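You operate a simulated robot arm through the tools that you are given. There is no shell and no other tool. Be economical: measure what you need, move in short steps, check, and stop when the job is done.

You are at the controls of a simulated two-armed robot. One attempt, no reset.

JOB
Pick up the black-ringed cup with one hand, pass it to the other hand and put it on the top of the steel stand. Put one of the green signs from the steel table on the shelf under the panel bench. Put the tin marked "cleaner" from the steel table on top of the blue mix card and the tin that says "WAX" on top of the grey press card. Put two of the strainers from the steel table on the top of the panel bench. Pull the blue drawer open. Any order will do. Set down upright: black-ringed cup, green sign, tin, strainer.

Only the result counts: the job must be done as asked and must still hold three seconds after the hand-in. Knocking over, shifting, dropping, spilling or breaking anything else fails it.

ROBOT AND FRAMES
Two 7-joint arms with two-finger parallel grippers on one trunk, on a base that drives. Base frame: it is fixed to the floor where the robot stands at the start and does not move with it; the origin is under the middle of the robot, x ahead of it, y to its left, z up; the surface under the hand at the start is at about z = 0.8. Readings come in m, rad, newtons and seconds.
The left shoulder is at the start at [0.06, 0.189, 1.178], the right one opposite. With the tool pointing down near the work surface each hand reaches from about 0.1 to 0.64 m from the robot's upright axis, wherever it stands, measured 20 degrees to its own side. Places, roughly: black tin, green tin, yellow tin [0.75, 0.25, 0.75]; black-ringed cup (8x8x13 cm) [0.5, -0.1, 0.4]; blue drawer [8.3, 2.1, 0.7]; blue mix card [0.5, -0.25, 0.75]; green sign [0.75, 0.5, 0.75]; grey press card [0.5, 0.25, 0.75]; shelf under the panel bench [-1.8, 3.7, 0.2]; strainer [0.5, 0.5, 0.75]; top of the panel bench [-0.6, 3.8, 0.8]; top of the steel stand [2.8, -1, 0.3]. Payload 3.43 kg a hand.
The TCP of each hand is the grasp point between the finger pads, 0.03 m short of the fingertips. In the tool frame z runs along the fingers and y along their closing line. Largest opening 0.094 m; finger width 0.028, thickness 0.01; the body of the gripper, 0.05 by 0.096 m, starts 0.055 m behind the TCP.
Orientation is told as [roll, pitch, yaw] about the base's x, y, z axes, in that order, counted from this pose: with the fingers straight down and closing along the base's y, the tool's x points along the base's -x, its y along +y and its z along -z.

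CONTROLS
- The arms move only by the tool send_rows. It takes "left_deltas", "right_deltas" or both (then of equal length, played together; a hand with none holds still); each is a list that holds one entry, the list of rows, each a list of 7 numbers: the shift along the base's x, y, z in m, then the turn, a rotation vector about the base's x, y, z in rad, then the opening, from 0 (shut) to 1 (fully open). In form: [[[dx, dy, dz, ax, ay, az, claw], ...]]. A call has 1 to 8 rows; each row shifts and turns the commanded pose from where the row before left it. Each row takes 0.2 s and may step no farther than 0.05 m and 0.15 rad from the row before; otherwise, or with a gripper value out of range, the whole call is refused. A pose out of reach is approached as far as the arm can. The call stops where the force on the tool passes 40 N (or 10 N more than at its start, if that is more) or the arm is blocked; 0.2 s more then pass. Each finger travels about 0.153 m/s and halts on what it meets, pressing with about 37 N; the grip force reading is that of the motor and also rises with nothing between the fingers. The clock runs only during rows and for 0.2 s after the last one: add rows that do not move to give the fingers time. The reply holds the time, the measured pose of the TCP, the force on the tool along the base axes, the opening and the grip force, in the units named above and with some noise, with the torque about the TCP (base axes, N m) and any sound that the robot's microphone picked up.
- Cameras (640 x 400 px; columns grow to the right, rows downward): "scene" is now at [0.0039, 0.0148, 1.7105]; the picture's right is [0.23, -0.97, 0.00], its down [-0.86, -0.20, -0.48] and it looks along [0.46, 0.11, -0.88] (base axes); focal length 266 px, centre (320, 200). "left" rides on the left gripper at [0.076, -0.014, -0.102] in its tool frame; the picture's right is [0.18, 0.98, 0.00], its down [-0.75, 0.14, -0.64] and it looks along [-0.63, 0.12, 0.77] (tool axes); focal length 243 px, centre (320, 200). "right" rides on the right gripper at [0.076, 0.014, -0.102] in its tool frame; the picture's right is [-0.18, 0.98, 0.00], its down [-0.75, -0.14, -0.64] and it looks along [-0.63, -0.12, 0.77] (tool axes); focal length 243 px, centre (320, 200). There is no depth. A picture from a camera that has moved, and an enlarged one, comes with that camera's place and axes in the base frame and with its lens.
- snapshot(camera): a new picture of that camera. The clock stands still meanwhile.
- move_column(by): slides the trunk up (or, below 0, down) by that many m; the arms and the scene camera ride with it, the base frame stays. It gives what a move gives, with no picture.
- roll_base(legs): drives the robot by 1 to 6 legs, each [ahead, left, turn to the left] in m, m and rad, along the robot's own axes; the way and the turn of a leg run together, so that a leg with both is an arc; at most 1.5 m and 3.142 rad a leg. The arms and the cameras ride along, it lands a little off, and it stops where it bumps. It gives what a move gives.
- aim_head(pan, tilt): turns the head with the scene camera to pan (to the left, within 1.501 rad either way) and tilt (down, from -0.506 to 1.204), counted from straight ahead of the robot. It gives what a move gives.
- enlarge(camera, box): a new picture of the part [left, top, right, bottom] of that camera's present view, enlarged. The clock stands still meanwhile.
- finish_job(): hands the job in; it is judged then, once.

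Work in short steps. Places have to be worked out from the pictures, the camera data and where the tool is seen: move nearer, look again, correct. Check each grasp and each placing, and mend what went wrong. You have 207 turns and 190 pictures in all, those below and enlarged ones among them. Open the grippers and draw the arms clear of the work before you hand the job in, unless the task says otherwise.

The tools are called after "Call:" as name(argument=value, ...) on one line, values as JSON. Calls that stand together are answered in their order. send_rows: Moves the arms, as the interface text tells. Its arguments: {"type":"object","properties":{"left_deltas":{"type":"array","items":{"type":"array","items":{"type":"array","items":{"type":"number"}}}},"right_deltas":{"type":"array","items":{"type":"array","items":{"type":"array","items":{"type":"number"}}}}},"required":[]} The other tools are called the same way: move_column (by) slides the trunk up or down; roll_base (legs) drives the base; aim_head (pan, tilt) turns the head that bears the scene camera; snapshot (camera) takes a picture; enlarge (camera, box) takes an enlarged picture of a part of a camera's view; finish_job () hands the job in.

At the start:

```text
time: 0.0
left_position: [0.393, 0.2399, 1.1528]
left_tcp_rot: [-0.001, 0.0, 0.0]
left_ft_force: [0.4, 0.5, -1.0]
left_torque: [-0.05, 0.0, 0.02]
left_grip_width: 0.0938
left_gripper_force: 0.0
right_position: [0.3358, -0.0962, 1.1401]
right_tcp_rot: [0.0, -0.001, 0.0]
right_ft_force: [0.7, 0.0, 0.9]
right_torque: [0.0, 0.01, 0.0]
right_grip_width: 0.0938
right_gripper_force: 0.2
trunk travel left (down, up): [-0.85, 0.14]
robot x, y, heading: [0.0015, -0.0028, 0.003]
head pan, tilt: [0.229, 1.073]
```

scene: 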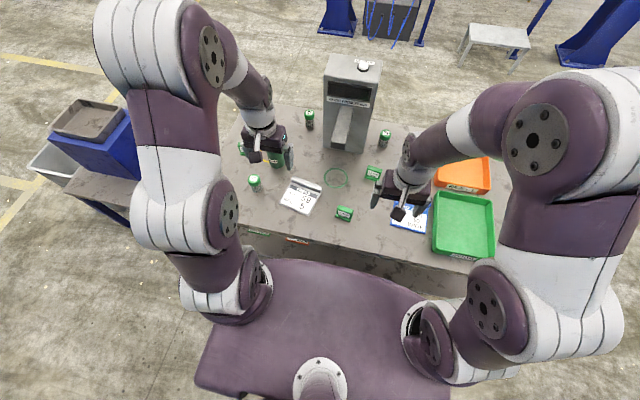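
right: 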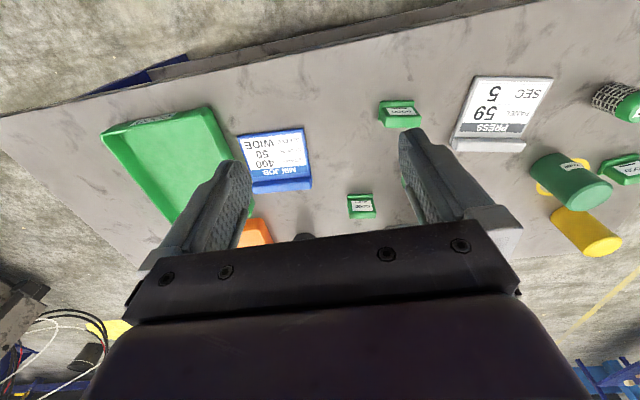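
left: 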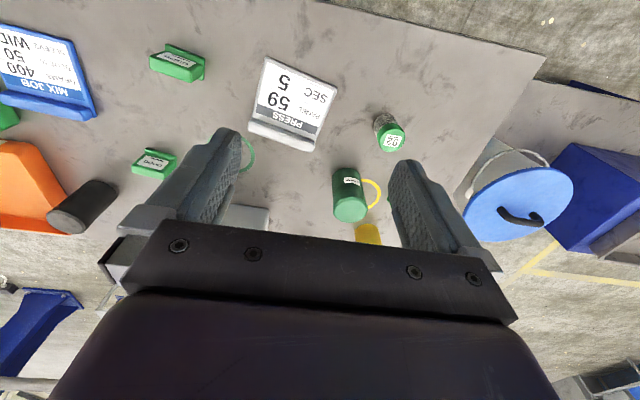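

The table holds several tins, green signs and cards. I'll enlarge the scene view to identify the objects.

Call:
enlarge(camera="scene", box=[220, 90, 380, 190])

Call:
enlarge(camera="scene", box=[220, 160, 380, 260])

Call:
enlarge(camera="left", box=[300, 90, 460, 250])

```text
4.00 times, centred on (300, 140) of scene
camera zoom: at [0.0039, 0.0148, 1.7105], right [0.23, -0.97, 0.0], down [-0.86, -0.2, -0.48], along [0.46, 0.11, -0.88], focal length 1064 px, centre (400, 440)
```

zoom: 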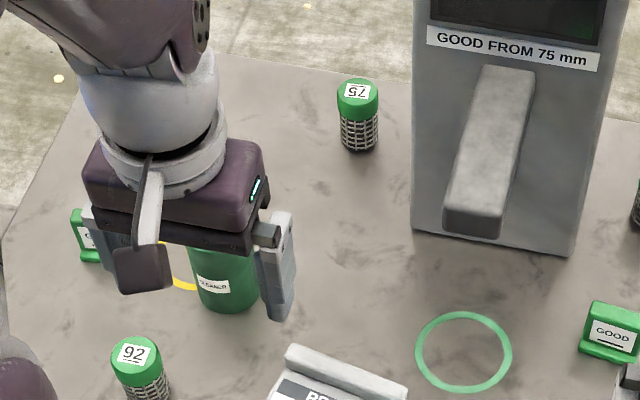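

```text
4.00 times, centred on (300, 210) of scene
camera zoom: at [0.0039, 0.0148, 1.7105], right [0.23, -0.97, 0.0], down [-0.86, -0.2, -0.48], along [0.46, 0.11, -0.88], focal length 1064 px, centre (400, 160)
```

zoom: 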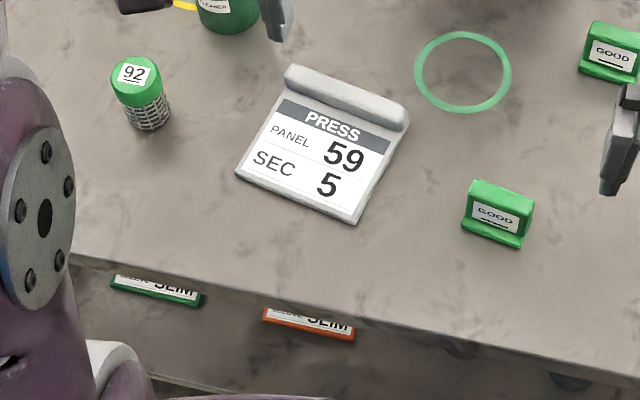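

```text
2.50 times, centred on (380, 170) of left
camera zoom: at [0.3158, 0.2251, 1.255], right [-0.18, 0.98, 0.0], down [0.75, 0.14, 0.64], along [0.63, 0.12, -0.77], focal length 606 px, centre (170, 275)
```

zoom: 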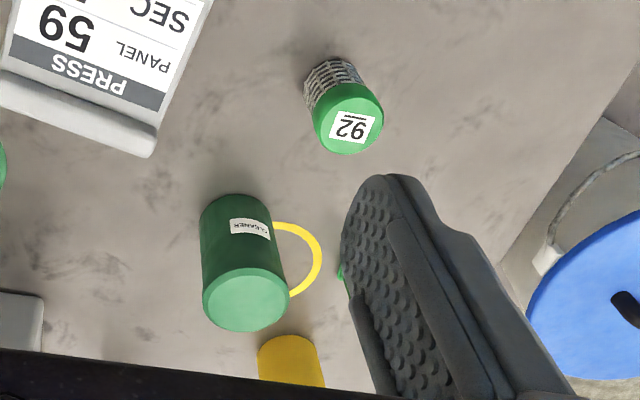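

Green tin says "cleaner"; strainers carry mesh. I draw both hands back and outward to clear the view of the table.

Call:
send_rows(left_deltas=[[[-0.04, 0.04, 0.0, 0, 0, 0, 1], [-0.04, 0.04, 0.0, 0, 0, 0, 1], [-0.03, 0.04, 0.0, 0, 0, 0, 1], [0, 0.04, 0, 0, 0, 0, 1], [0, 0.04, 0, 0, 0, 0, 1]]], right_deltas=[[[-0.03, -0.04, 0.0, 0, 0, 0, 1], [-0.03, -0.04, 0.0, 0, 0, 0, 1], [0, -0.04, 0.0, 0, 0, 0, 1], [0, -0.04, 0, 0, 0, 0, 1], [0, -0.04, 0, 0, 0, 0, 1]]])

Call:
snapshot(camera="scene")

Call:
snapshot(camera="right")

Call:
snapshot(camera="left")

```text
refused: row 1 steps farther than a row can; nothing moved
```

```text
183 pictures are left
camera scene: at [0.0039, 0.0148, 1.7105], right [0.23, -0.97, 0.0], down [-0.86, -0.2, -0.48], along [0.46, 0.11, -0.88], focal length 266 px, centre (320, 200)
```

scene: 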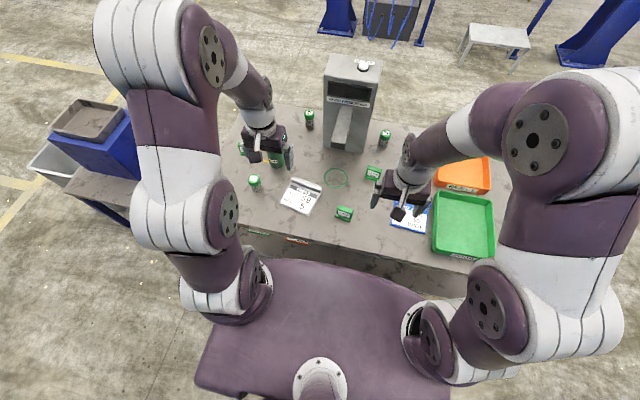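

```text
182 pictures are left
camera right: at [0.2597, -0.0826, 1.243], right [0.18, 0.98, 0.0], down [0.75, -0.14, 0.64], along [0.63, -0.12, -0.77], focal length 243 px, centre (320, 200)
```

right: 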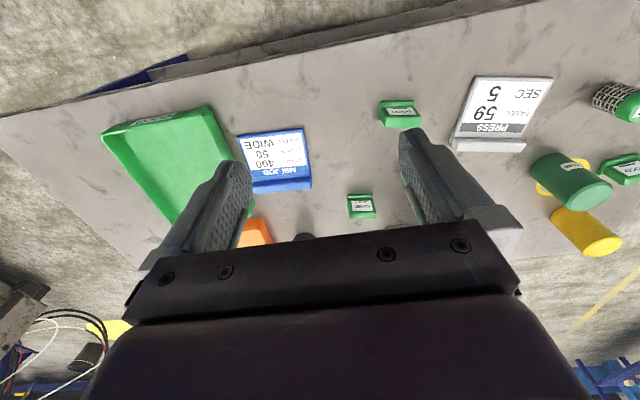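

```text
181 pictures are left
camera left: at [0.3158, 0.2251, 1.255], right [-0.18, 0.98, 0.0], down [0.75, 0.14, 0.64], along [0.63, 0.12, -0.77], focal length 243 px, centre (320, 200)
```

left: 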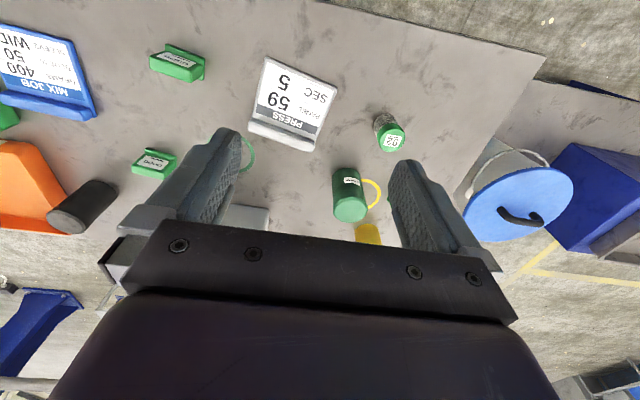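

The row was too long; I resend with smaller steps.

Call:
send_rows(left_deltas=[[[-0.03, 0.03, 0.0, 0, 0, 0, 1], [-0.03, 0.03, 0.0, 0, 0, 0, 1], [-0.03, 0.03, 0.0, 0, 0, 0, 1], [0, 0.04, 0, 0, 0, 0, 1], [0, 0.04, 0, 0, 0, 0, 1]]], right_deltas=[[[-0.03, -0.03, 0.0, 0, 0, 0, 1], [-0.03, -0.03, 0.0, 0, 0, 0, 1], [0, -0.04, 0.0, 0, 0, 0, 1], [0, -0.04, 0, 0, 0, 0, 1], [0, -0.04, 0, 0, 0, 0, 1]]])

```text
time: 1.2
left_position: [0.302, 0.4116, 1.1534]
left_tcp_rot: [0.0, -0.001, 0.0]
left_ft_force: [0.2, -0.5, -0.1]
left_torque: [0.0, 0.0, -0.02]
left_grip_width: 0.0939
left_gripper_force: 0.1
right_position: [0.2745, -0.2781, 1.1412]
right_tcp_rot: [-0.001, 0.0, 0.002]
right_ft_force: [-0.8, -0.3, 0.1]
right_torque: [0.01, 0.01, -0.02]
right_grip_width: 0.0938
right_gripper_force: 0.0
trunk travel left (down, up): [-0.85, 0.14]
robot x, y, heading: [-0.001, 0.0021, -0.002]
head pan, tilt: [0.229, 1.073]
```

Now look with the scene camera, enlarged over the table.

Call:
enlarge(camera="scene", box=[200, 90, 360, 190])

Call:
enlarge(camera="scene", box=[330, 100, 520, 220])

Call:
snapshot(camera="scene")

```text
4.00 times, centred on (280, 140) of scene
camera zoom: at [0.004, 0.0152, 1.7105], right [0.23, -0.97, 0.0], down [-0.86, -0.2, -0.48], along [0.46, 0.11, -0.88], focal length 1064 px, centre (480, 440)
```

zoom: 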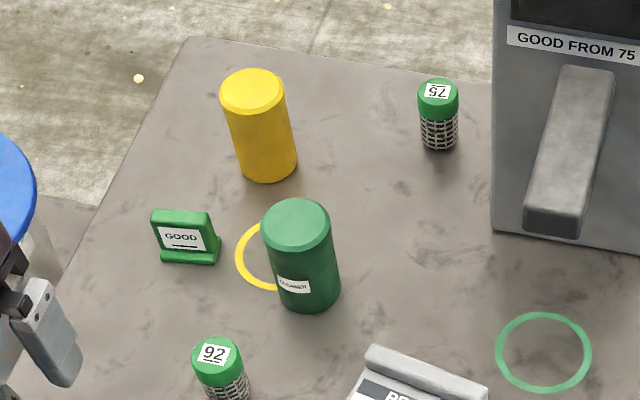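

```text
3.33 times, centred on (425, 160) of scene
camera zoom: at [0.004, 0.0152, 1.7105], right [0.23, -0.97, 0.0], down [-0.86, -0.2, -0.48], along [0.46, 0.11, -0.88], focal length 887 px, centre (-30, 333)
```

zoom: 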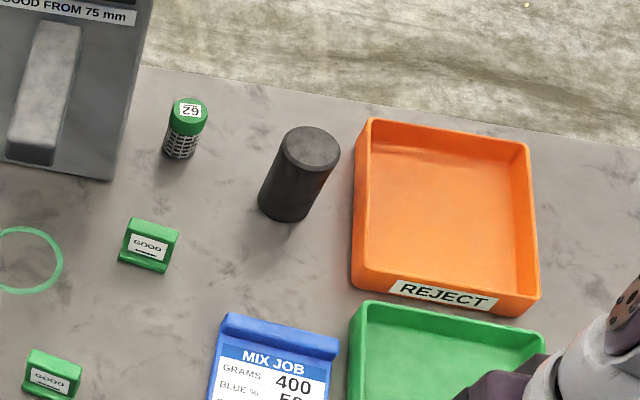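

```text
178 pictures are left
camera scene: at [0.004, 0.0152, 1.7105], right [0.23, -0.97, 0.0], down [-0.86, -0.2, -0.48], along [0.46, 0.11, -0.88], focal length 266 px, centre (320, 200)
```

scene: 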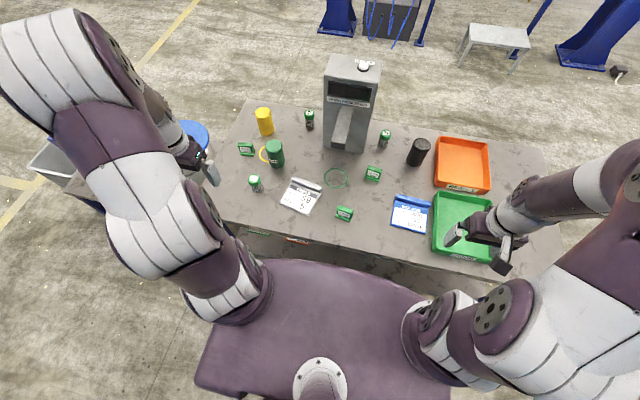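

Table top is at about z≈0.79. I need to survey the room for driving; look ahead, then left.

Call:
aim_head(pan=0.0, tilt=0.35)

Call:
snapshot(camera="scene")

Call:
aim_head(pan=1.3, tilt=0.45)

Call:
snapshot(camera="scene")

Call:
aim_head(pan=-1.2, tilt=0.45)

Call:
snapshot(camera="scene")

```text
time: 2.3
left_position: [0.3019, 0.4096, 1.1521]
left_tcp_rot: [-0.001, -0.001, 0.0]
left_ft_force: [-0.3, -0.1, -0.2]
left_torque: [0.0, -0.01, -0.04]
left_grip_width: 0.0942
left_gripper_force: 0.1
right_position: [0.2744, -0.2772, 1.1425]
right_tcp_rot: [0.0, 0.0, 0.001]
right_ft_force: [0.1, -1.1, -0.8]
right_torque: [0.04, 0.02, -0.04]
right_grip_width: 0.094
right_gripper_force: 0.0
trunk travel left (down, up): [-0.85, 0.14]
robot x, y, heading: [0.0047, -0.0009, -0.001]
head pan, tilt: [0.0, 0.351]
```

```text
177 pictures are left
camera scene: at [0.0337, 0.0002, 1.7702], right [0.0, -1.0, 0.0], down [-0.34, 0.0, -0.94], along [0.94, 0.0, -0.34], focal length 266 px, centre (320, 200)
```

scene: 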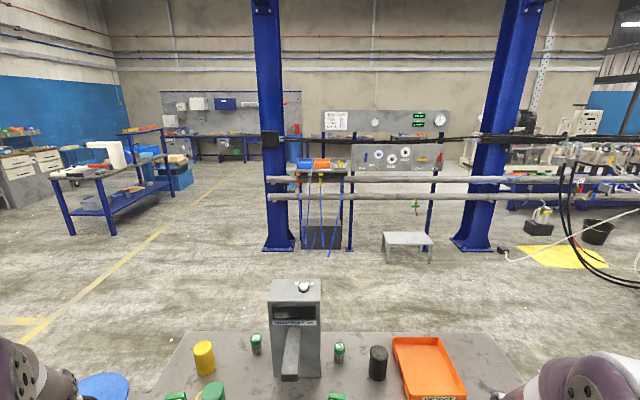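

```text
time: 3.8
left_position: [0.3016, 0.4101, 1.1529]
left_tcp_rot: [0.001, 0.001, 0.0]
left_ft_force: [0.4, 0.4, 0.0]
left_torque: [0.03, -0.01, -0.01]
left_grip_width: 0.0941
left_gripper_force: 0.0
right_position: [0.2752, -0.2772, 1.1414]
right_tcp_rot: [0.001, -0.001, 0.0]
right_ft_force: [-0.6, 0.6, 0.5]
right_torque: [0.0, 0.04, -0.02]
right_grip_width: 0.0939
right_gripper_force: 0.0
trunk travel left (down, up): [-0.85, 0.14]
robot x, y, heading: [-0.001, -0.0001, 0.0]
head pan, tilt: [1.3, 0.45]
```

```text
176 pictures are left
camera scene: at [-0.0348, 0.0886, 1.7611], right [0.96, -0.27, 0.0], down [-0.12, -0.42, -0.9], along [0.24, 0.87, -0.44], focal length 266 px, centre (320, 200)
```

scene: 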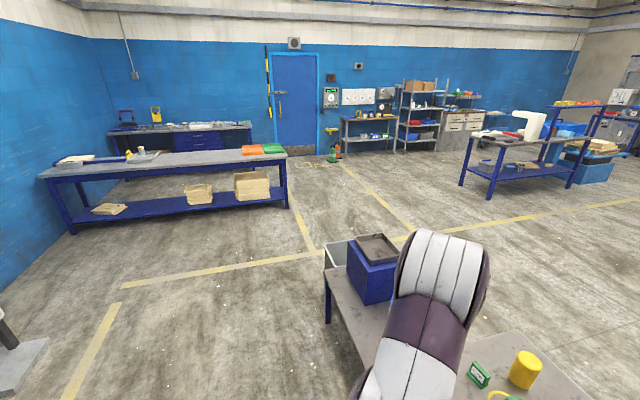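

```text
time: 6.0
left_position: [0.3022, 0.4103, 1.1521]
left_tcp_rot: [-0.001, 0.001, 0.001]
left_ft_force: [0.7, 0.4, 0.4]
left_torque: [0.01, 0.0, -0.02]
left_grip_width: 0.0941
left_gripper_force: 0.1
right_position: [0.2758, -0.2771, 1.1414]
right_tcp_rot: [0.0, -0.001, 0.0]
right_ft_force: [0.0, -0.3, -0.3]
right_torque: [0.0, 0.01, 0.0]
right_grip_width: 0.0939
right_gripper_force: 0.1
trunk travel left (down, up): [-0.85, 0.14]
robot x, y, heading: [-0.0014, 0.0017, 0.003]
head pan, tilt: [-1.201, 0.45]
```

```text
175 pictures are left
camera scene: at [-0.0261, -0.0856, 1.761], right [-0.93, -0.36, 0.0], down [-0.16, 0.41, -0.9], along [0.33, -0.84, -0.44], focal length 266 px, centre (320, 200)
```

scene: 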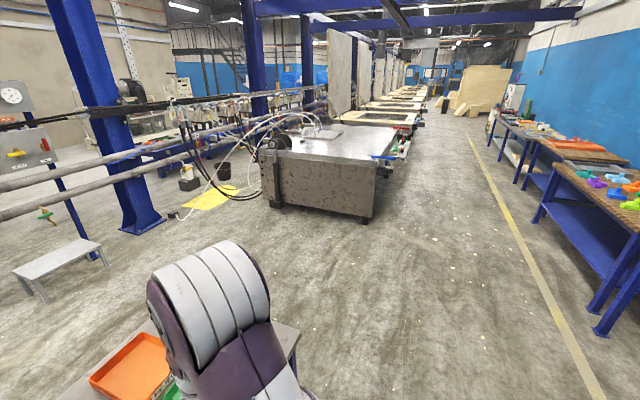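

Room surveyed. The near items are best done from the front: first the cleaner tin (at about (0.59, 0.34)). I shift the base left a bit and look again.

Call:
roll_base(legs=[[0, 0.18, 0]])

Call:
aim_head(pan=0.1, tilt=1.0)

Call:
snapshot(camera="scene")

Call:
snapshot(camera="left")

```text
time: 7.5
left_position: [0.3019, 0.588, 1.1542]
left_tcp_rot: [0.0, -0.001, 0.0]
left_ft_force: [-0.2, 0.4, 0.1]
left_torque: [0.02, 0.01, 0.02]
left_grip_width: 0.0939
left_gripper_force: 0.1
right_position: [0.2752, -0.0992, 1.1392]
right_tcp_rot: [0.001, 0.002, -0.001]
right_ft_force: [0.5, -1.0, 0.4]
right_torque: [0.03, 0.01, -0.05]
right_grip_width: 0.0943
right_gripper_force: 0.1
trunk travel left (down, up): [-0.85, 0.14]
robot x, y, heading: [0.0026, 0.1786, -0.002]
head pan, tilt: [-1.201, 0.45]
```

```text
time: 9.0
left_position: [0.3015, 0.5902, 1.1527]
left_tcp_rot: [0.0, 0.001, 0.0]
left_ft_force: [0.6, -0.6, 0.8]
left_torque: [0.0, 0.01, 0.02]
left_grip_width: 0.0938
left_gripper_force: 0.1
right_position: [0.2756, -0.0971, 1.141]
right_tcp_rot: [0.001, -0.001, 0.0]
right_ft_force: [-0.3, -1.0, -0.6]
right_torque: [-0.02, -0.03, 0.01]
right_grip_width: 0.0941
right_gripper_force: 0.1
trunk travel left (down, up): [-0.85, 0.14]
robot x, y, heading: [0.002, 0.1796, 0.002]
head pan, tilt: [0.099, 1.0]
```

```text
174 pictures are left
camera scene: at [0.0099, 0.1876, 1.7155], right [0.1, -1.0, 0.0], down [-0.84, -0.08, -0.54], along [0.54, 0.05, -0.84], focal length 266 px, centre (320, 200)
```

scene: 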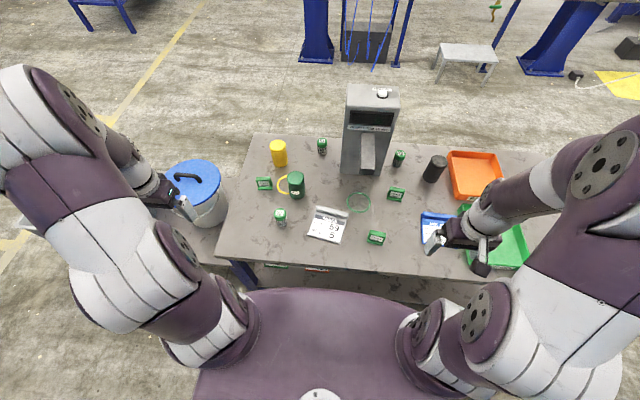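

```text
173 pictures are left
camera left: at [0.2245, 0.5763, 1.2549], right [-0.18, 0.98, 0.0], down [0.75, 0.14, 0.64], along [0.63, 0.12, -0.77], focal length 243 px, centre (320, 200)
```

left: 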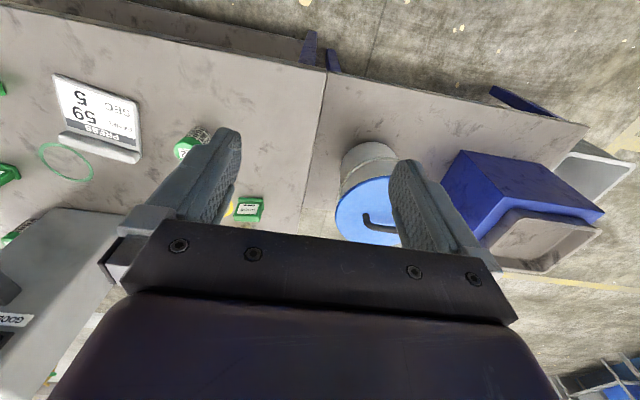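

Now an accurate close look at the tins and signs with the new camera pose.

Call:
enlarge(camera="scene", box=[240, 130, 400, 250])

```text
3.33 times, centred on (320, 190) of scene
camera zoom: at [0.0099, 0.1876, 1.7155], right [0.1, -1.0, 0.0], down [-0.84, -0.08, -0.54], along [0.54, 0.05, -0.84], focal length 887 px, centre (320, 233)
```

zoom: 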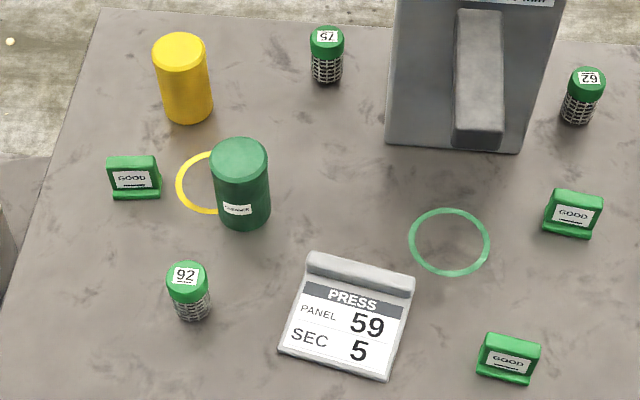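

Tin centre estimated at (0.63, 0.34), top z≈0.905. I move the left hand over it.

Call:
send_rows(left_deltas=[[[0.04, -0.03, 0, 0, 0, 0, 1], [0.04, -0.03, 0, 0, 0, 0, 1], [0.04, -0.03, 0, 0, 0, 0, 1], [0.04, -0.03, 0, 0, 0, 0, 1], [0.04, -0.03, 0, 0, 0, 0, 1], [0.04, -0.03, 0, 0, 0, 0, 1], [0.04, -0.03, -0.0, 0, 0, 0, 1], [0.03, -0.03, 0, 0, 0, 0, 1]]])

Call:
snapshot(camera="left")

```text
time: 10.8
left_position: [0.5697, 0.3493, 1.1233]
left_tcp_rot: [0.003, -0.003, 0.0]
left_ft_force: [0.0, 0.2, 0.3]
left_torque: [0.02, 0.0, 0.02]
left_grip_width: 0.094
left_gripper_force: 0.0
left hand out of reach, approached as far as the arm can: row 7, 8
right_position: [0.2748, -0.0973, 1.1409]
right_tcp_rot: [0.002, 0.001, -0.001]
right_ft_force: [0.1, 0.2, 0.0]
right_torque: [0.03, 0.0, 0.01]
right_grip_width: 0.0939
right_gripper_force: 0.2
trunk travel left (down, up): [-0.85, 0.14]
robot x, y, heading: [-0.0046, 0.1797, 0.002]
head pan, tilt: [0.099, 1.0]
```

```text
171 pictures are left
camera left: at [0.4921, 0.3356, 1.2258], right [-0.18, 0.98, 0.0], down [0.75, 0.14, 0.64], along [0.63, 0.12, -0.77], focal length 243 px, centre (320, 200)
```

left: 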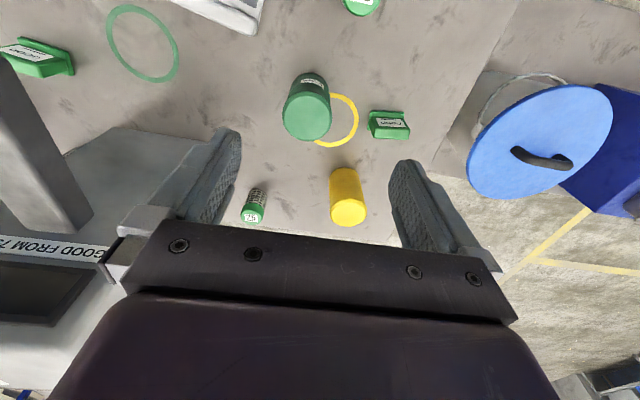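

Tin centre refined to about (0.62, 0.342). Reach improves lower down, so I descend partway beside it before closing in.

Call:
send_rows(left_deltas=[[[0, 0, -0.05, 0, 0, 0, 1], [0, -0.004, -0.05, 0, 0, 0, 1], [0.0, -0.004, -0.05, 0, 0, 0, 1]]])

```text
refused: row 2 steps farther than a row can; nothing moved
```

Slightly too long a row; resend.

Call:
send_rows(left_deltas=[[[0, 0, -0.045, 0, 0, 0, 1], [0, -0.004, -0.045, 0, 0, 0, 1], [0.0, -0.004, -0.045, 0, 0, 0, 1]]])

Call:
snapshot(camera="left")

```text
time: 11.6
left_position: [0.5688, 0.3442, 0.9875]
left_tcp_rot: [0.001, -0.001, 0.0]
left_ft_force: [-0.6, -0.1, 0.6]
left_torque: [-0.02, -0.03, -0.02]
left_grip_width: 0.0937
left_gripper_force: 0.0
right_position: [0.2758, -0.0964, 1.1415]
right_tcp_rot: [0.001, 0.003, 0.0]
right_ft_force: [0.4, 0.2, -0.2]
right_torque: [-0.05, 0.02, 0.02]
right_grip_width: 0.0941
right_gripper_force: 0.0
trunk travel left (down, up): [-0.85, 0.14]
robot x, y, heading: [0.0005, 0.1798, 0.001]
head pan, tilt: [0.099, 1.0]
```

```text
170 pictures are left
camera left: at [0.4932, 0.3291, 1.0894], right [-0.18, 0.98, 0.0], down [0.75, 0.14, 0.64], along [0.63, 0.12, -0.77], focal length 243 px, centre (320, 200)
```

left: 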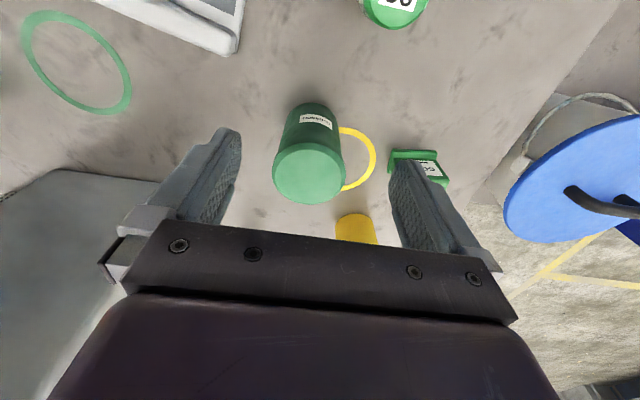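

Tin now measured at (0.615, 0.342). Move forward then descend to z≈0.87.

Call:
send_rows(left_deltas=[[[0.025, -0.001, -0.01, 0, 0, 0, 1], [0.021, -0.001, -0.02, 0, 0, 0, 1], [0, 0, -0.04, 0, 0, 0, 1], [0, 0, -0.047, 0, 0, 0, 1]]])

Call:
snapshot(camera="left")

```text
time: 12.6
left_position: [0.6143, 0.3418, 0.8717]
left_tcp_rot: [-0.001, -0.002, 0.001]
left_ft_force: [0.5, 0.0, 0.2]
left_torque: [0.02, 0.01, 0.0]
left_grip_width: 0.0941
left_gripper_force: 0.1
right_position: [0.2769, -0.0965, 1.1406]
right_tcp_rot: [0.0, 0.002, -0.002]
right_ft_force: [0.2, -0.1, -0.5]
right_torque: [0.0, 0.03, -0.01]
right_grip_width: 0.0942
right_gripper_force: 0.1
trunk travel left (down, up): [-0.85, 0.14]
robot x, y, heading: [0.0017, 0.1855, 0.005]
head pan, tilt: [0.099, 1.0]
```

```text
169 pictures are left
camera left: at [0.5376, 0.327, 0.9739], right [-0.18, 0.98, 0.0], down [0.75, 0.14, 0.64], along [0.63, 0.12, -0.77], focal length 243 px, centre (320, 200)
```

left: 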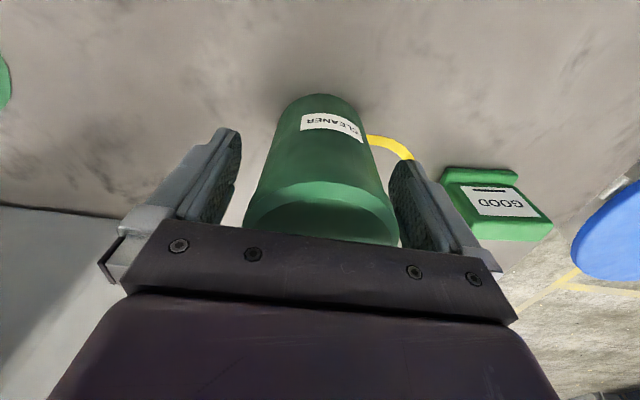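

Tin is between the fingers. Close.

Call:
send_rows(left_deltas=[[[0, 0, 0, 0, 0, 0, 0.5], [0, 0, 0, 0, 0, 0, 0.2], [0, 0, 0, 0, 0, 0, 0.2]]])

```text
time: 13.4
left_position: [0.6139, 0.3406, 0.8715]
left_tcp_rot: [0.001, 0.0, 0.0]
left_ft_force: [-0.9, -1.0, 0.4]
left_torque: [-0.09, 0.07, -0.04]
left_grip_width: 0.0703
left_gripper_force: 37.1
right_position: [0.2748, -0.0971, 1.141]
right_tcp_rot: [0.0, 0.0, 0.0]
right_ft_force: [-0.4, 0.2, 0.3]
right_torque: [0.02, 0.03, -0.02]
right_grip_width: 0.0938
right_gripper_force: 0.1
trunk travel left (down, up): [-0.85, 0.14]
robot x, y, heading: [0.0014, 0.1819, -0.002]
head pan, tilt: [0.099, 1.0]
```

Held (7 cm). Lift and bring in closer, then roll right toward the mix card.

Call:
send_rows(left_deltas=[[[0, 0, 0.04, 0, 0, 0, 0.2], [0, 0, 0.045, 0, 0, 0, 0.2], [-0.02, 0, 0.045, 0, 0, 0, 0.2], [-0.035, 0, 0.03, 0, 0, 0, 0.2], [-0.04, 0, 0.0, 0, 0, 0, 0.2], [-0.03, 0, 0.0, 0, 0, 0, 0.2]]], right_deltas=[[[0, -0.04, 0, 0, 0, 0, 1], [0, -0.04, 0, 0, 0, 0, 1], [0, -0.04, 0, 0, 0, 0, 1], [0, -0.04, 0, 0, 0, 0, 1], [0, -0.03, 0, 0, 0, 0, 1], [0, 0, 0, 0, 0, 0, 1]]])

Call:
roll_base(legs=[[0, -0.36, 0]])

Call:
snapshot(camera="left")

Call:
snapshot(camera="scene")

```text
time: 14.8
left_position: [0.4886, 0.3408, 1.0316]
left_tcp_rot: [0.0, 0.0, 0.0]
left_ft_force: [0.7, -0.3, 0.0]
left_torque: [-0.01, 0.0, -0.05]
left_grip_width: 0.019
left_gripper_force: 0.0
right_position: [0.2738, -0.2882, 1.1417]
right_tcp_rot: [0.0, 0.0, 0.0]
right_ft_force: [-0.1, 0.0, -0.5]
right_torque: [-0.03, -0.04, 0.03]
right_grip_width: 0.0939
right_gripper_force: 0.0
trunk travel left (down, up): [-0.85, 0.14]
robot x, y, heading: [-0.0027, 0.1832, -0.003]
head pan, tilt: [0.099, 1.0]
```

```text
time: 17.1
left_position: [0.489, -0.0161, 1.0309]
left_tcp_rot: [0.001, 0.0, -0.002]
left_ft_force: [0.2, 0.8, 0.4]
left_torque: [0.01, -0.03, 0.0]
left_grip_width: 0.0186
left_gripper_force: 0.1
right_position: [0.275, -0.6453, 1.1417]
right_tcp_rot: [-0.001, 0.001, -0.002]
right_ft_force: [0.8, -0.4, -0.2]
right_torque: [0.04, 0.01, -0.01]
right_grip_width: 0.0938
right_gripper_force: 0.0
trunk travel left (down, up): [-0.85, 0.14]
robot x, y, heading: [0.0005, -0.1793, -0.002]
head pan, tilt: [0.099, 1.0]
```

```text
168 pictures are left
camera left: at [0.4127, -0.0311, 1.1327], right [-0.18, 0.98, 0.0], down [0.75, 0.14, 0.64], along [0.63, 0.12, -0.77], focal length 243 px, centre (320, 200)
```

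left: 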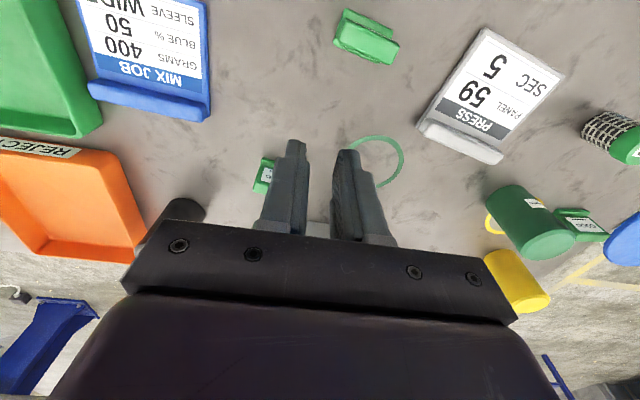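

```text
167 pictures are left
camera scene: at [0.0097, -0.169, 1.7155], right [0.1, -1.0, 0.0], down [-0.84, -0.08, -0.54], along [0.54, 0.05, -0.84], focal length 266 px, centre (320, 200)
```

scene: 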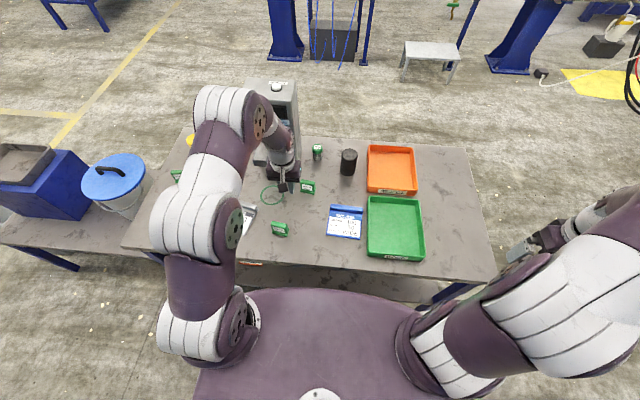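

The tin slipped out and stayed standing in place (it's seen at its old spot). I go back and retry with a deeper, full-force grip and a slow lift.

Call:
roll_base(legs=[[0, 0.36, 0]])

Call:
send_rows(left_deltas=[[[0, 0, 0, 0, 0, 0, 1], [0, 0, 0, 0, 0, 0, 1], [0, 0, -0.02, 0, 0, 0, 1], [0.02, 0, -0.02, 0, 0, 0, 1]]])

Call:
snapshot(camera="left")

Call:
enlarge(camera="scene", box=[260, 140, 360, 210])

```text
time: 19.4
left_position: [0.4894, 0.3438, 1.031]
left_tcp_rot: [0.001, 0.0, -0.003]
left_ft_force: [-0.3, -0.2, -0.1]
left_torque: [0.01, -0.03, -0.01]
left_grip_width: 0.0189
left_gripper_force: 0.1
right_position: [0.2747, -0.2844, 1.141]
right_tcp_rot: [0.002, -0.001, 0.0]
right_ft_force: [0.0, -0.2, -0.2]
right_torque: [0.05, 0.02, -0.01]
right_grip_width: 0.0939
right_gripper_force: 0.0
trunk travel left (down, up): [-0.85, 0.14]
robot x, y, heading: [0.0015, 0.1866, -0.001]
head pan, tilt: [0.099, 1.0]
```

```text
time: 20.4
left_position: [0.5107, 0.3447, 0.9897]
left_tcp_rot: [0.0, -0.002, -0.003]
left_ft_force: [0.3, 0.5, 0.8]
left_torque: [-0.01, 0.0, 0.01]
left_grip_width: 0.0942
left_gripper_force: 0.1
right_position: [0.2759, -0.2825, 1.1414]
right_tcp_rot: [-0.001, 0.002, -0.003]
right_ft_force: [0.2, -0.4, -0.3]
right_torque: [-0.01, -0.01, 0.0]
right_grip_width: 0.0941
right_gripper_force: 0.1
trunk travel left (down, up): [-0.85, 0.14]
robot x, y, heading: [-0.0011, 0.187, -0.006]
head pan, tilt: [0.099, 1.0]
```

```text
166 pictures are left
camera left: at [0.4348, 0.3298, 1.0928], right [-0.18, 0.98, 0.0], down [0.75, 0.14, 0.64], along [0.63, 0.12, -0.77], focal length 243 px, centre (320, 200)
```

left: 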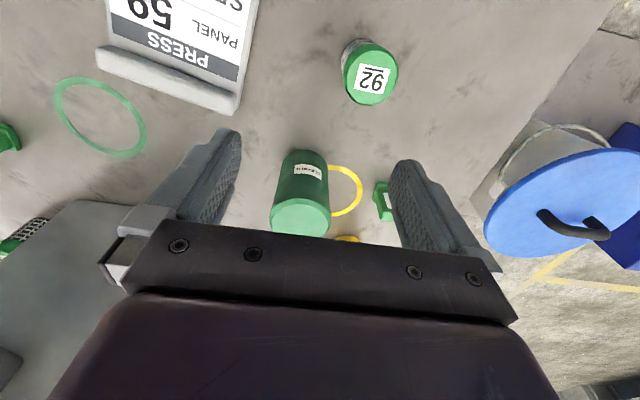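

```text
5.71 times, centred on (310, 175) of scene
camera zoom: at [0.0122, 0.1916, 1.7155], right [0.1, -1.0, 0.0], down [-0.84, -0.08, -0.54], along [0.54, 0.05, -0.84], focal length 1520 px, centre (377, 343)
```

zoom: 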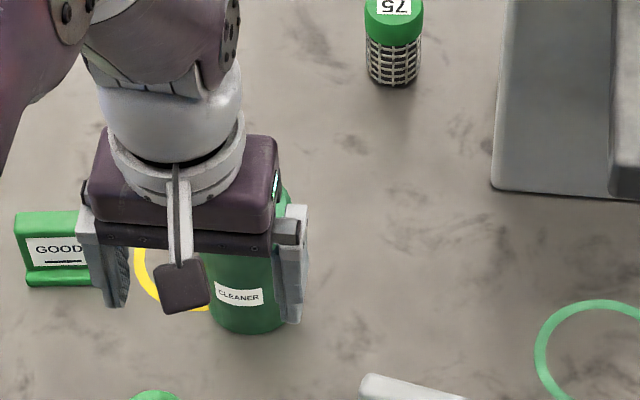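

Re-measuring: base near edge is at x≈0.601, so the centre is about x≈0.634 – the first grip was 2 cm short. I go in deeper.

Call:
send_rows(left_deltas=[[[0.04, -0.001, 0, 0, 0, 0, 1], [0.04, -0.001, -0.015, 0, 0, 0, 1], [0.04, 0, -0.02, 0, 0, 0, 1], [0.005, 0, -0.045, 0, 0, 0, 1], [0, 0, -0.045, 0, 0, 0, 1]]])

Call:
snapshot(camera="left")

```text
time: 21.6
left_position: [0.616, 0.3431, 0.8722]
left_tcp_rot: [0.0, -0.003, 0.0]
left_ft_force: [0.5, 0.2, 0.7]
left_torque: [-0.04, 0.04, -0.05]
left_grip_width: 0.0939
left_gripper_force: 0.1
left hand out of reach, approached as far as the arm can: row 3, 4, 5
right_position: [0.275, -0.2844, 1.1411]
right_tcp_rot: [0.001, 0.001, -0.002]
right_ft_force: [-0.3, -0.8, 0.3]
right_torque: [0.0, 0.03, -0.01]
right_grip_width: 0.094
right_gripper_force: 0.0
trunk travel left (down, up): [-0.85, 0.14]
robot x, y, heading: [-0.0041, 0.1831, -0.004]
head pan, tilt: [0.099, 1.0]
```

```text
164 pictures are left
camera left: at [0.538, 0.329, 0.9752], right [-0.18, 0.98, 0.0], down [0.75, 0.14, 0.64], along [0.63, 0.12, -0.77], focal length 243 px, centre (320, 200)
```

left: 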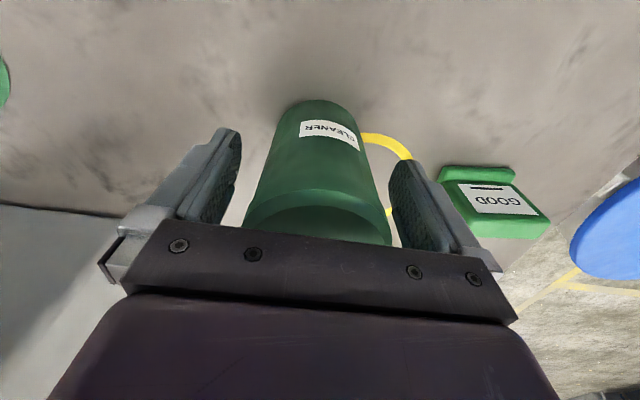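

At the reach limit. Tilting the tool forward 0.3 rad gains reach while still closing along y; then advance to x≈0.636.

Call:
send_rows(left_deltas=[[[0, 0, 0, 0, -0.14, 0, 1], [0.0, 0, 0, 0, -0.14, 0, 1], [0.01, 0, -0.003, 0, 0, 0, 1], [0.01, 0, -0.003, 0, 0, 0, 1], [0, 0, 0, 0, 0, 0, 1]]])

```text
time: 22.8
left_position: [0.6347, 0.3431, 0.8683]
left_tcp_rot: [-0.002, -0.278, -0.001]
left_ft_force: [0.2, 0.5, -0.2]
left_torque: [-0.02, 0.05, 0.05]
left_grip_width: 0.0938
left_gripper_force: 0.0
right_position: [0.2746, -0.2825, 1.1429]
right_tcp_rot: [-0.001, 0.0, -0.002]
right_ft_force: [-0.5, -0.2, 0.4]
right_torque: [0.01, -0.01, 0.0]
right_grip_width: 0.094
right_gripper_force: 0.0
trunk travel left (down, up): [-0.85, 0.14]
robot x, y, heading: [-0.0005, 0.1872, -0.004]
head pan, tilt: [0.099, 1.0]
```

Reached (0.635, 0.343, 0.868). Close fully and lift slowly 3 cm.

Call:
send_rows(left_deltas=[[[0, 0, 0, 0, 0, 0, 0.5], [0, 0, 0, 0, 0, 0, 0], [0, 0, 0, 0, 0, 0, 0], [0, 0, 0.01, 0, 0, 0, 0], [0, 0, 0.02, 0, 0, 0, 0]]])

Call:
snapshot(camera="left")

```text
time: 24.0
left_position: [0.6348, 0.3436, 0.8966]
left_tcp_rot: [0.0, -0.279, -0.001]
left_ft_force: [-0.7, 0.3, -3.4]
left_torque: [0.01, -0.04, -0.02]
left_grip_width: 0.0707
left_gripper_force: 37.6
right_position: [0.275, -0.2832, 1.1419]
right_tcp_rot: [0.0, 0.002, -0.002]
right_ft_force: [-0.7, -0.6, 1.0]
right_torque: [0.03, -0.02, 0.01]
right_grip_width: 0.094
right_gripper_force: 0.1
trunk travel left (down, up): [-0.85, 0.14]
robot x, y, heading: [-0.0022, 0.1865, -0.0]
head pan, tilt: [0.099, 1.0]
```

```text
163 pictures are left
camera left: at [0.5316, 0.3287, 0.9741], right [-0.18, 0.98, -0.05], down [0.55, 0.14, 0.82], along [0.82, 0.12, -0.56], focal length 243 px, centre (320, 200)
```

left: 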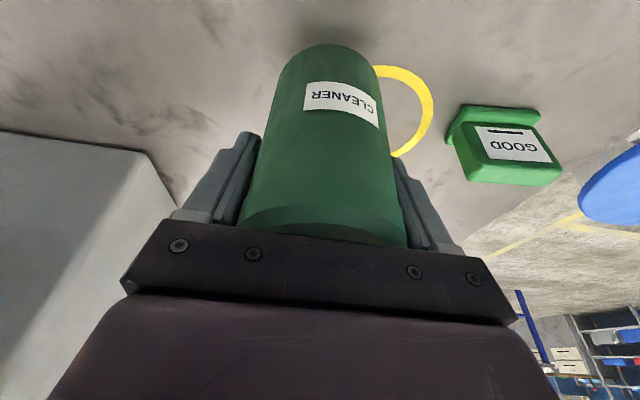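

Tin held (3.4 N). Lift, retract (keeping tilt, so tin remains upright), and roll right.

Call:
send_rows(left_deltas=[[[0, 0, 0.03, 0, 0, 0, 0], [0, 0, 0.04, 0, 0, 0, 0], [-0.02, 0, 0.04, 0, 0, 0, 0], [-0.04, 0, 0.02, 0, 0, 0, 0], [-0.04, 0, 0.0, 0, 0, 0, 0], [-0.03, 0, 0.0, 0, 0, 0, 0]]])

Call:
roll_base(legs=[[0, -0.4, 0]])

Call:
snapshot(camera="left")

Call:
enlarge(camera="scene", box=[260, 140, 430, 260])

```text
time: 25.4
left_position: [0.5035, 0.3433, 1.0278]
left_tcp_rot: [0.0, -0.28, 0.0]
left_ft_force: [-0.3, 0.0, -3.7]
left_torque: [-0.04, -0.07, 0.0]
left_grip_width: 0.0707
left_gripper_force: 36.7
right_position: [0.2747, -0.2828, 1.1423]
right_tcp_rot: [-0.001, -0.001, -0.005]
right_ft_force: [0.6, -0.3, 0.9]
right_torque: [0.06, 0.03, 0.0]
right_grip_width: 0.0943
right_gripper_force: 0.0
trunk travel left (down, up): [-0.85, 0.14]
robot x, y, heading: [-0.0008, 0.1856, -0.001]
head pan, tilt: [0.099, 1.0]
```

```text
time: 27.9
left_position: [0.5055, -0.0569, 1.0265]
left_tcp_rot: [-0.001, -0.28, -0.004]
left_ft_force: [0.6, 0.2, -3.6]
left_torque: [0.02, -0.02, 0.0]
left_grip_width: 0.0706
left_gripper_force: 36.9
right_position: [0.2729, -0.6831, 1.1411]
right_tcp_rot: [-0.001, -0.001, -0.005]
right_ft_force: [0.2, 0.3, -1.0]
right_torque: [-0.01, -0.01, 0.04]
right_grip_width: 0.094
right_gripper_force: 0.2
trunk travel left (down, up): [-0.85, 0.14]
robot x, y, heading: [0.0006, -0.2109, -0.009]
head pan, tilt: [0.099, 1.0]
```

```text
162 pictures are left
camera left: at [0.4016, -0.0704, 1.104], right [-0.17, 0.98, -0.05], down [0.55, 0.14, 0.82], along [0.82, 0.11, -0.56], focal length 243 px, centre (320, 200)
```

left: 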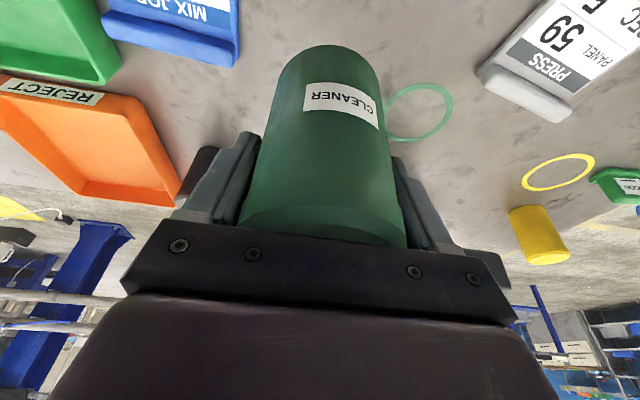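

```text
3.33 times, centred on (345, 200) of scene
camera zoom: at [0.0092, -0.2054, 1.7155], right [0.09, -1.0, 0.0], down [-0.84, -0.08, -0.54], along [0.54, 0.05, -0.84], focal length 887 px, centre (237, 200)
```

zoom: 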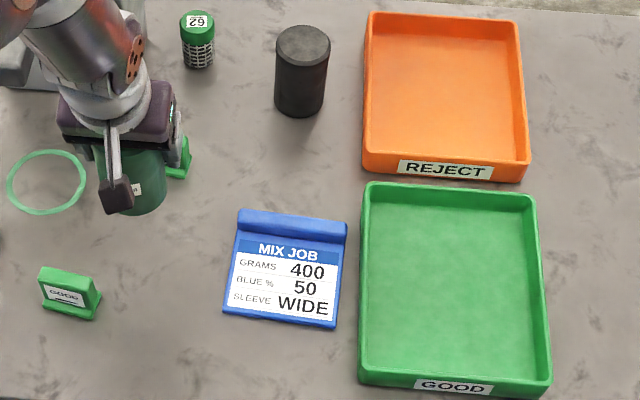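

Mix card flat area is x 0.44–0.54, y −0.15…−0.28, centre (0.488, −0.217). Move the tin over it and down to just above.

Call:
send_rows(left_deltas=[[[-0.005, -0.04, 0, 0, 0, 0, 0], [-0.005, -0.04, 0, 0, 0, 0, 0], [-0.005, -0.04, 0, 0, 0, 0, 0], [-0.004, -0.04, 0, 0, 0, 0, 0], [0, 0, -0.04, 0, 0, 0, 0], [0, 0, -0.04, 0, 0, 0, 0], [0, 0, -0.03, 0, 0, 0, 0]]])

Call:
enlarge(camera="scene", box=[260, 140, 430, 260])

Call:
snapshot(camera="left")

```text
time: 29.5
left_position: [0.4865, -0.2178, 0.9172]
left_tcp_rot: [0.0, -0.281, -0.006]
left_ft_force: [-0.8, 0.7, -4.4]
left_torque: [-0.01, -0.03, -0.02]
left_grip_width: 0.0707
left_gripper_force: 37.0
right_position: [0.2721, -0.6832, 1.1413]
right_tcp_rot: [-0.001, -0.001, -0.005]
right_ft_force: [0.2, 0.4, -0.2]
right_torque: [-0.03, 0.0, 0.0]
right_grip_width: 0.0941
right_gripper_force: 0.1
trunk travel left (down, up): [-0.85, 0.14]
robot x, y, heading: [-0.0012, -0.2122, -0.007]
head pan, tilt: [0.099, 1.0]
```

```text
3.33 times, centred on (345, 200) of scene
camera zoom: at [0.0094, -0.2074, 1.7155], right [0.09, -1.0, 0.0], down [-0.84, -0.08, -0.54], along [0.54, 0.05, -0.84], focal length 887 px, centre (237, 200)
```

zoom: 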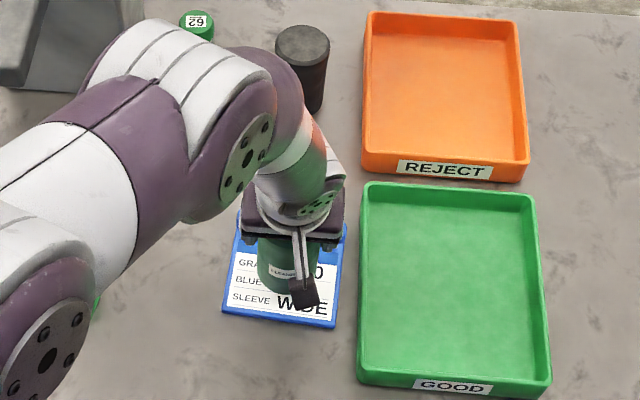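

```text
159 pictures are left
camera left: at [0.3839, -0.2323, 0.994], right [-0.17, 0.98, -0.05], down [0.55, 0.14, 0.83], along [0.82, 0.11, -0.56], focal length 243 px, centre (320, 200)
```

left: 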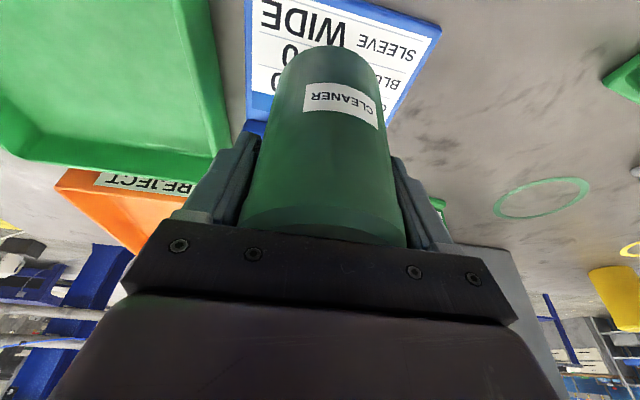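

Aligned over the flat part. Descend in small steps.

Call:
send_rows(left_deltas=[[[0, 0, -0.02, 0, 0, 0, 0], [0, 0, -0.01, 0, 0, 0, 0], [0, 0, -0.006, 0, 0, 0, 0]]])

```text
time: 30.3
left_position: [0.4845, -0.2175, 0.8796]
left_tcp_rot: [0.001, -0.279, -0.008]
left_ft_force: [0.4, -0.7, -4.3]
left_torque: [-0.03, -0.03, -0.01]
left_grip_width: 0.0706
left_gripper_force: 36.6
right_position: [0.2715, -0.6829, 1.1414]
right_tcp_rot: [-0.001, 0.0, -0.004]
right_ft_force: [0.1, 0.2, -0.2]
right_torque: [-0.02, 0.0, 0.01]
right_grip_width: 0.094
right_gripper_force: 0.0
trunk travel left (down, up): [-0.85, 0.14]
robot x, y, heading: [-0.0025, -0.2125, -0.006]
head pan, tilt: [0.099, 1.0]
```

No contact yet; 4 mm more.

Call:
send_rows(left_deltas=[[[0, 0, -0.002, 0, 0, 0, 0], [0, 0, -0.002, 0, 0, 0, 0]]])

```text
time: 30.9
left_position: [0.484, -0.2172, 0.8775]
left_tcp_rot: [0.0, -0.28, -0.006]
left_ft_force: [0.6, -0.2, 0.9]
left_torque: [0.14, 0.02, -0.02]
left_grip_width: 0.0706
left_gripper_force: 36.7
right_position: [0.2714, -0.6826, 1.1418]
right_tcp_rot: [0.0, 0.001, -0.004]
right_ft_force: [0.2, 0.3, 0.4]
right_torque: [-0.02, 0.0, -0.02]
right_grip_width: 0.094
right_gripper_force: 0.0
trunk travel left (down, up): [-0.85, 0.14]
robot x, y, heading: [-0.0039, -0.216, -0.008]
head pan, tilt: [0.099, 1.0]
```

Contact. Release and retract along the tool axis.

Call:
send_rows(left_deltas=[[[0, 0, 0, 0, 0, 0, 0.85], [0, 0, 0, 0, 0, 0, 1], [-0.008, 0, 0.028, 0, 0, 0, 1], [-0.011, 0, 0.038, 0, 0, 0, 1], [-0.011, 0, 0.038, 0, 0, 0, 1], [-0.011, 0, 0.038, 0, 0, 0, 1], [-0.02, 0.02, 0.02, 0, 0.14, 0, 1], [-0.02, 0.03, 0.02, 0, 0.14, 0, 1]]])

Call:
snapshot(camera="left")

```text
time: 32.7
left_position: [0.4027, -0.1657, 1.0589]
left_tcp_rot: [-0.003, 0.001, -0.007]
left_ft_force: [0.0, 0.3, -0.8]
left_torque: [-0.01, 0.01, 0.02]
left_grip_width: 0.0939
left_gripper_force: 0.0
right_position: [0.2707, -0.6817, 1.1425]
right_tcp_rot: [0.002, 0.0, -0.005]
right_ft_force: [-0.6, 0.0, -0.1]
right_torque: [0.01, -0.01, 0.01]
right_grip_width: 0.0942
right_gripper_force: 0.0
trunk travel left (down, up): [-0.85, 0.14]
robot x, y, heading: [-0.0024, -0.2148, -0.009]
head pan, tilt: [0.099, 1.0]
```

```text
158 pictures are left
camera left: at [0.3266, -0.1802, 1.1612], right [-0.18, 0.98, 0.0], down [0.76, 0.14, 0.64], along [0.63, 0.11, -0.77], focal length 243 px, centre (320, 200)
```

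left: 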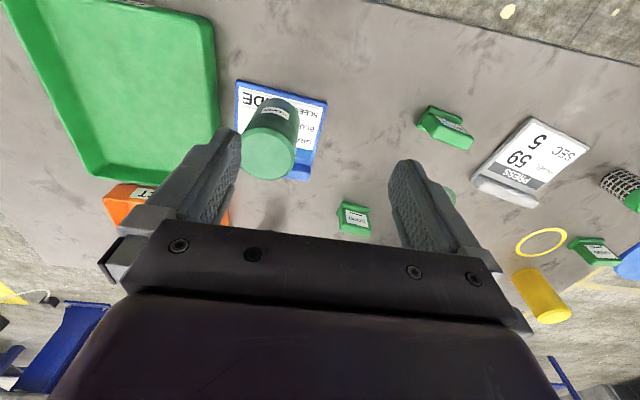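

Tin stands on the mix card. To see how far the base could advance, I pitch the left camera back to look down at my own base and the shelf edge.

Call:
send_rows(left_deltas=[[[0, 0.0, 0.03, 0, 0.14, 0, 1], [0, 0.0, 0.03, 0, 0.14, 0, 1], [0, 0, 0.02, 0, 0.14, 0, 1], [0, 0, 0.0, 0, 0.14, 0, 1], [0, 0, 0.0, 0, 0.1, 0, 1]]])

Call:
snapshot(camera="left")

```text
time: 33.9
left_position: [0.3244, -0.1477, 1.0542]
left_tcp_rot: [-0.008, 0.59, -0.005]
left_ft_force: [-0.2, 0.3, -0.2]
left_torque: [0.03, 0.01, 0.01]
left_grip_width: 0.0937
left_gripper_force: 0.0
left hand out of reach, approached as far as the arm can: row 2, 3, 4, 5
right_position: [0.272, -0.6834, 1.1413]
right_tcp_rot: [-0.002, 0.002, -0.005]
right_ft_force: [-0.4, 0.8, 0.1]
right_torque: [0.0, 0.01, -0.01]
right_grip_width: 0.0941
right_gripper_force: 0.1
trunk travel left (down, up): [-0.85, 0.14]
robot x, y, heading: [0.0013, -0.214, -0.004]
head pan, tilt: [0.099, 1.0]
```

```text
157 pictures are left
camera left: at [0.3165, -0.1614, 1.1813], right [-0.15, 0.98, 0.1], down [0.98, 0.14, 0.11], along [0.1, 0.11, -0.99], focal length 243 px, centre (320, 200)
```

left: 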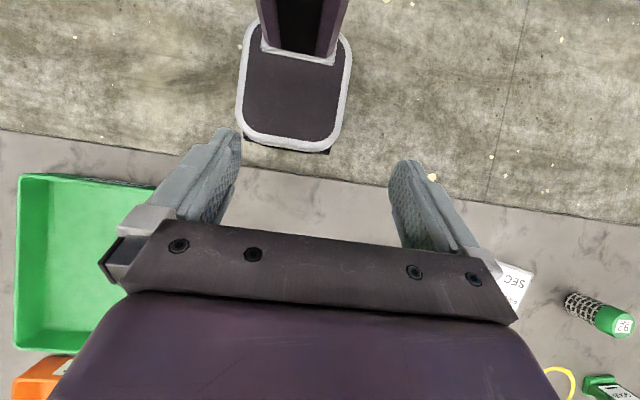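

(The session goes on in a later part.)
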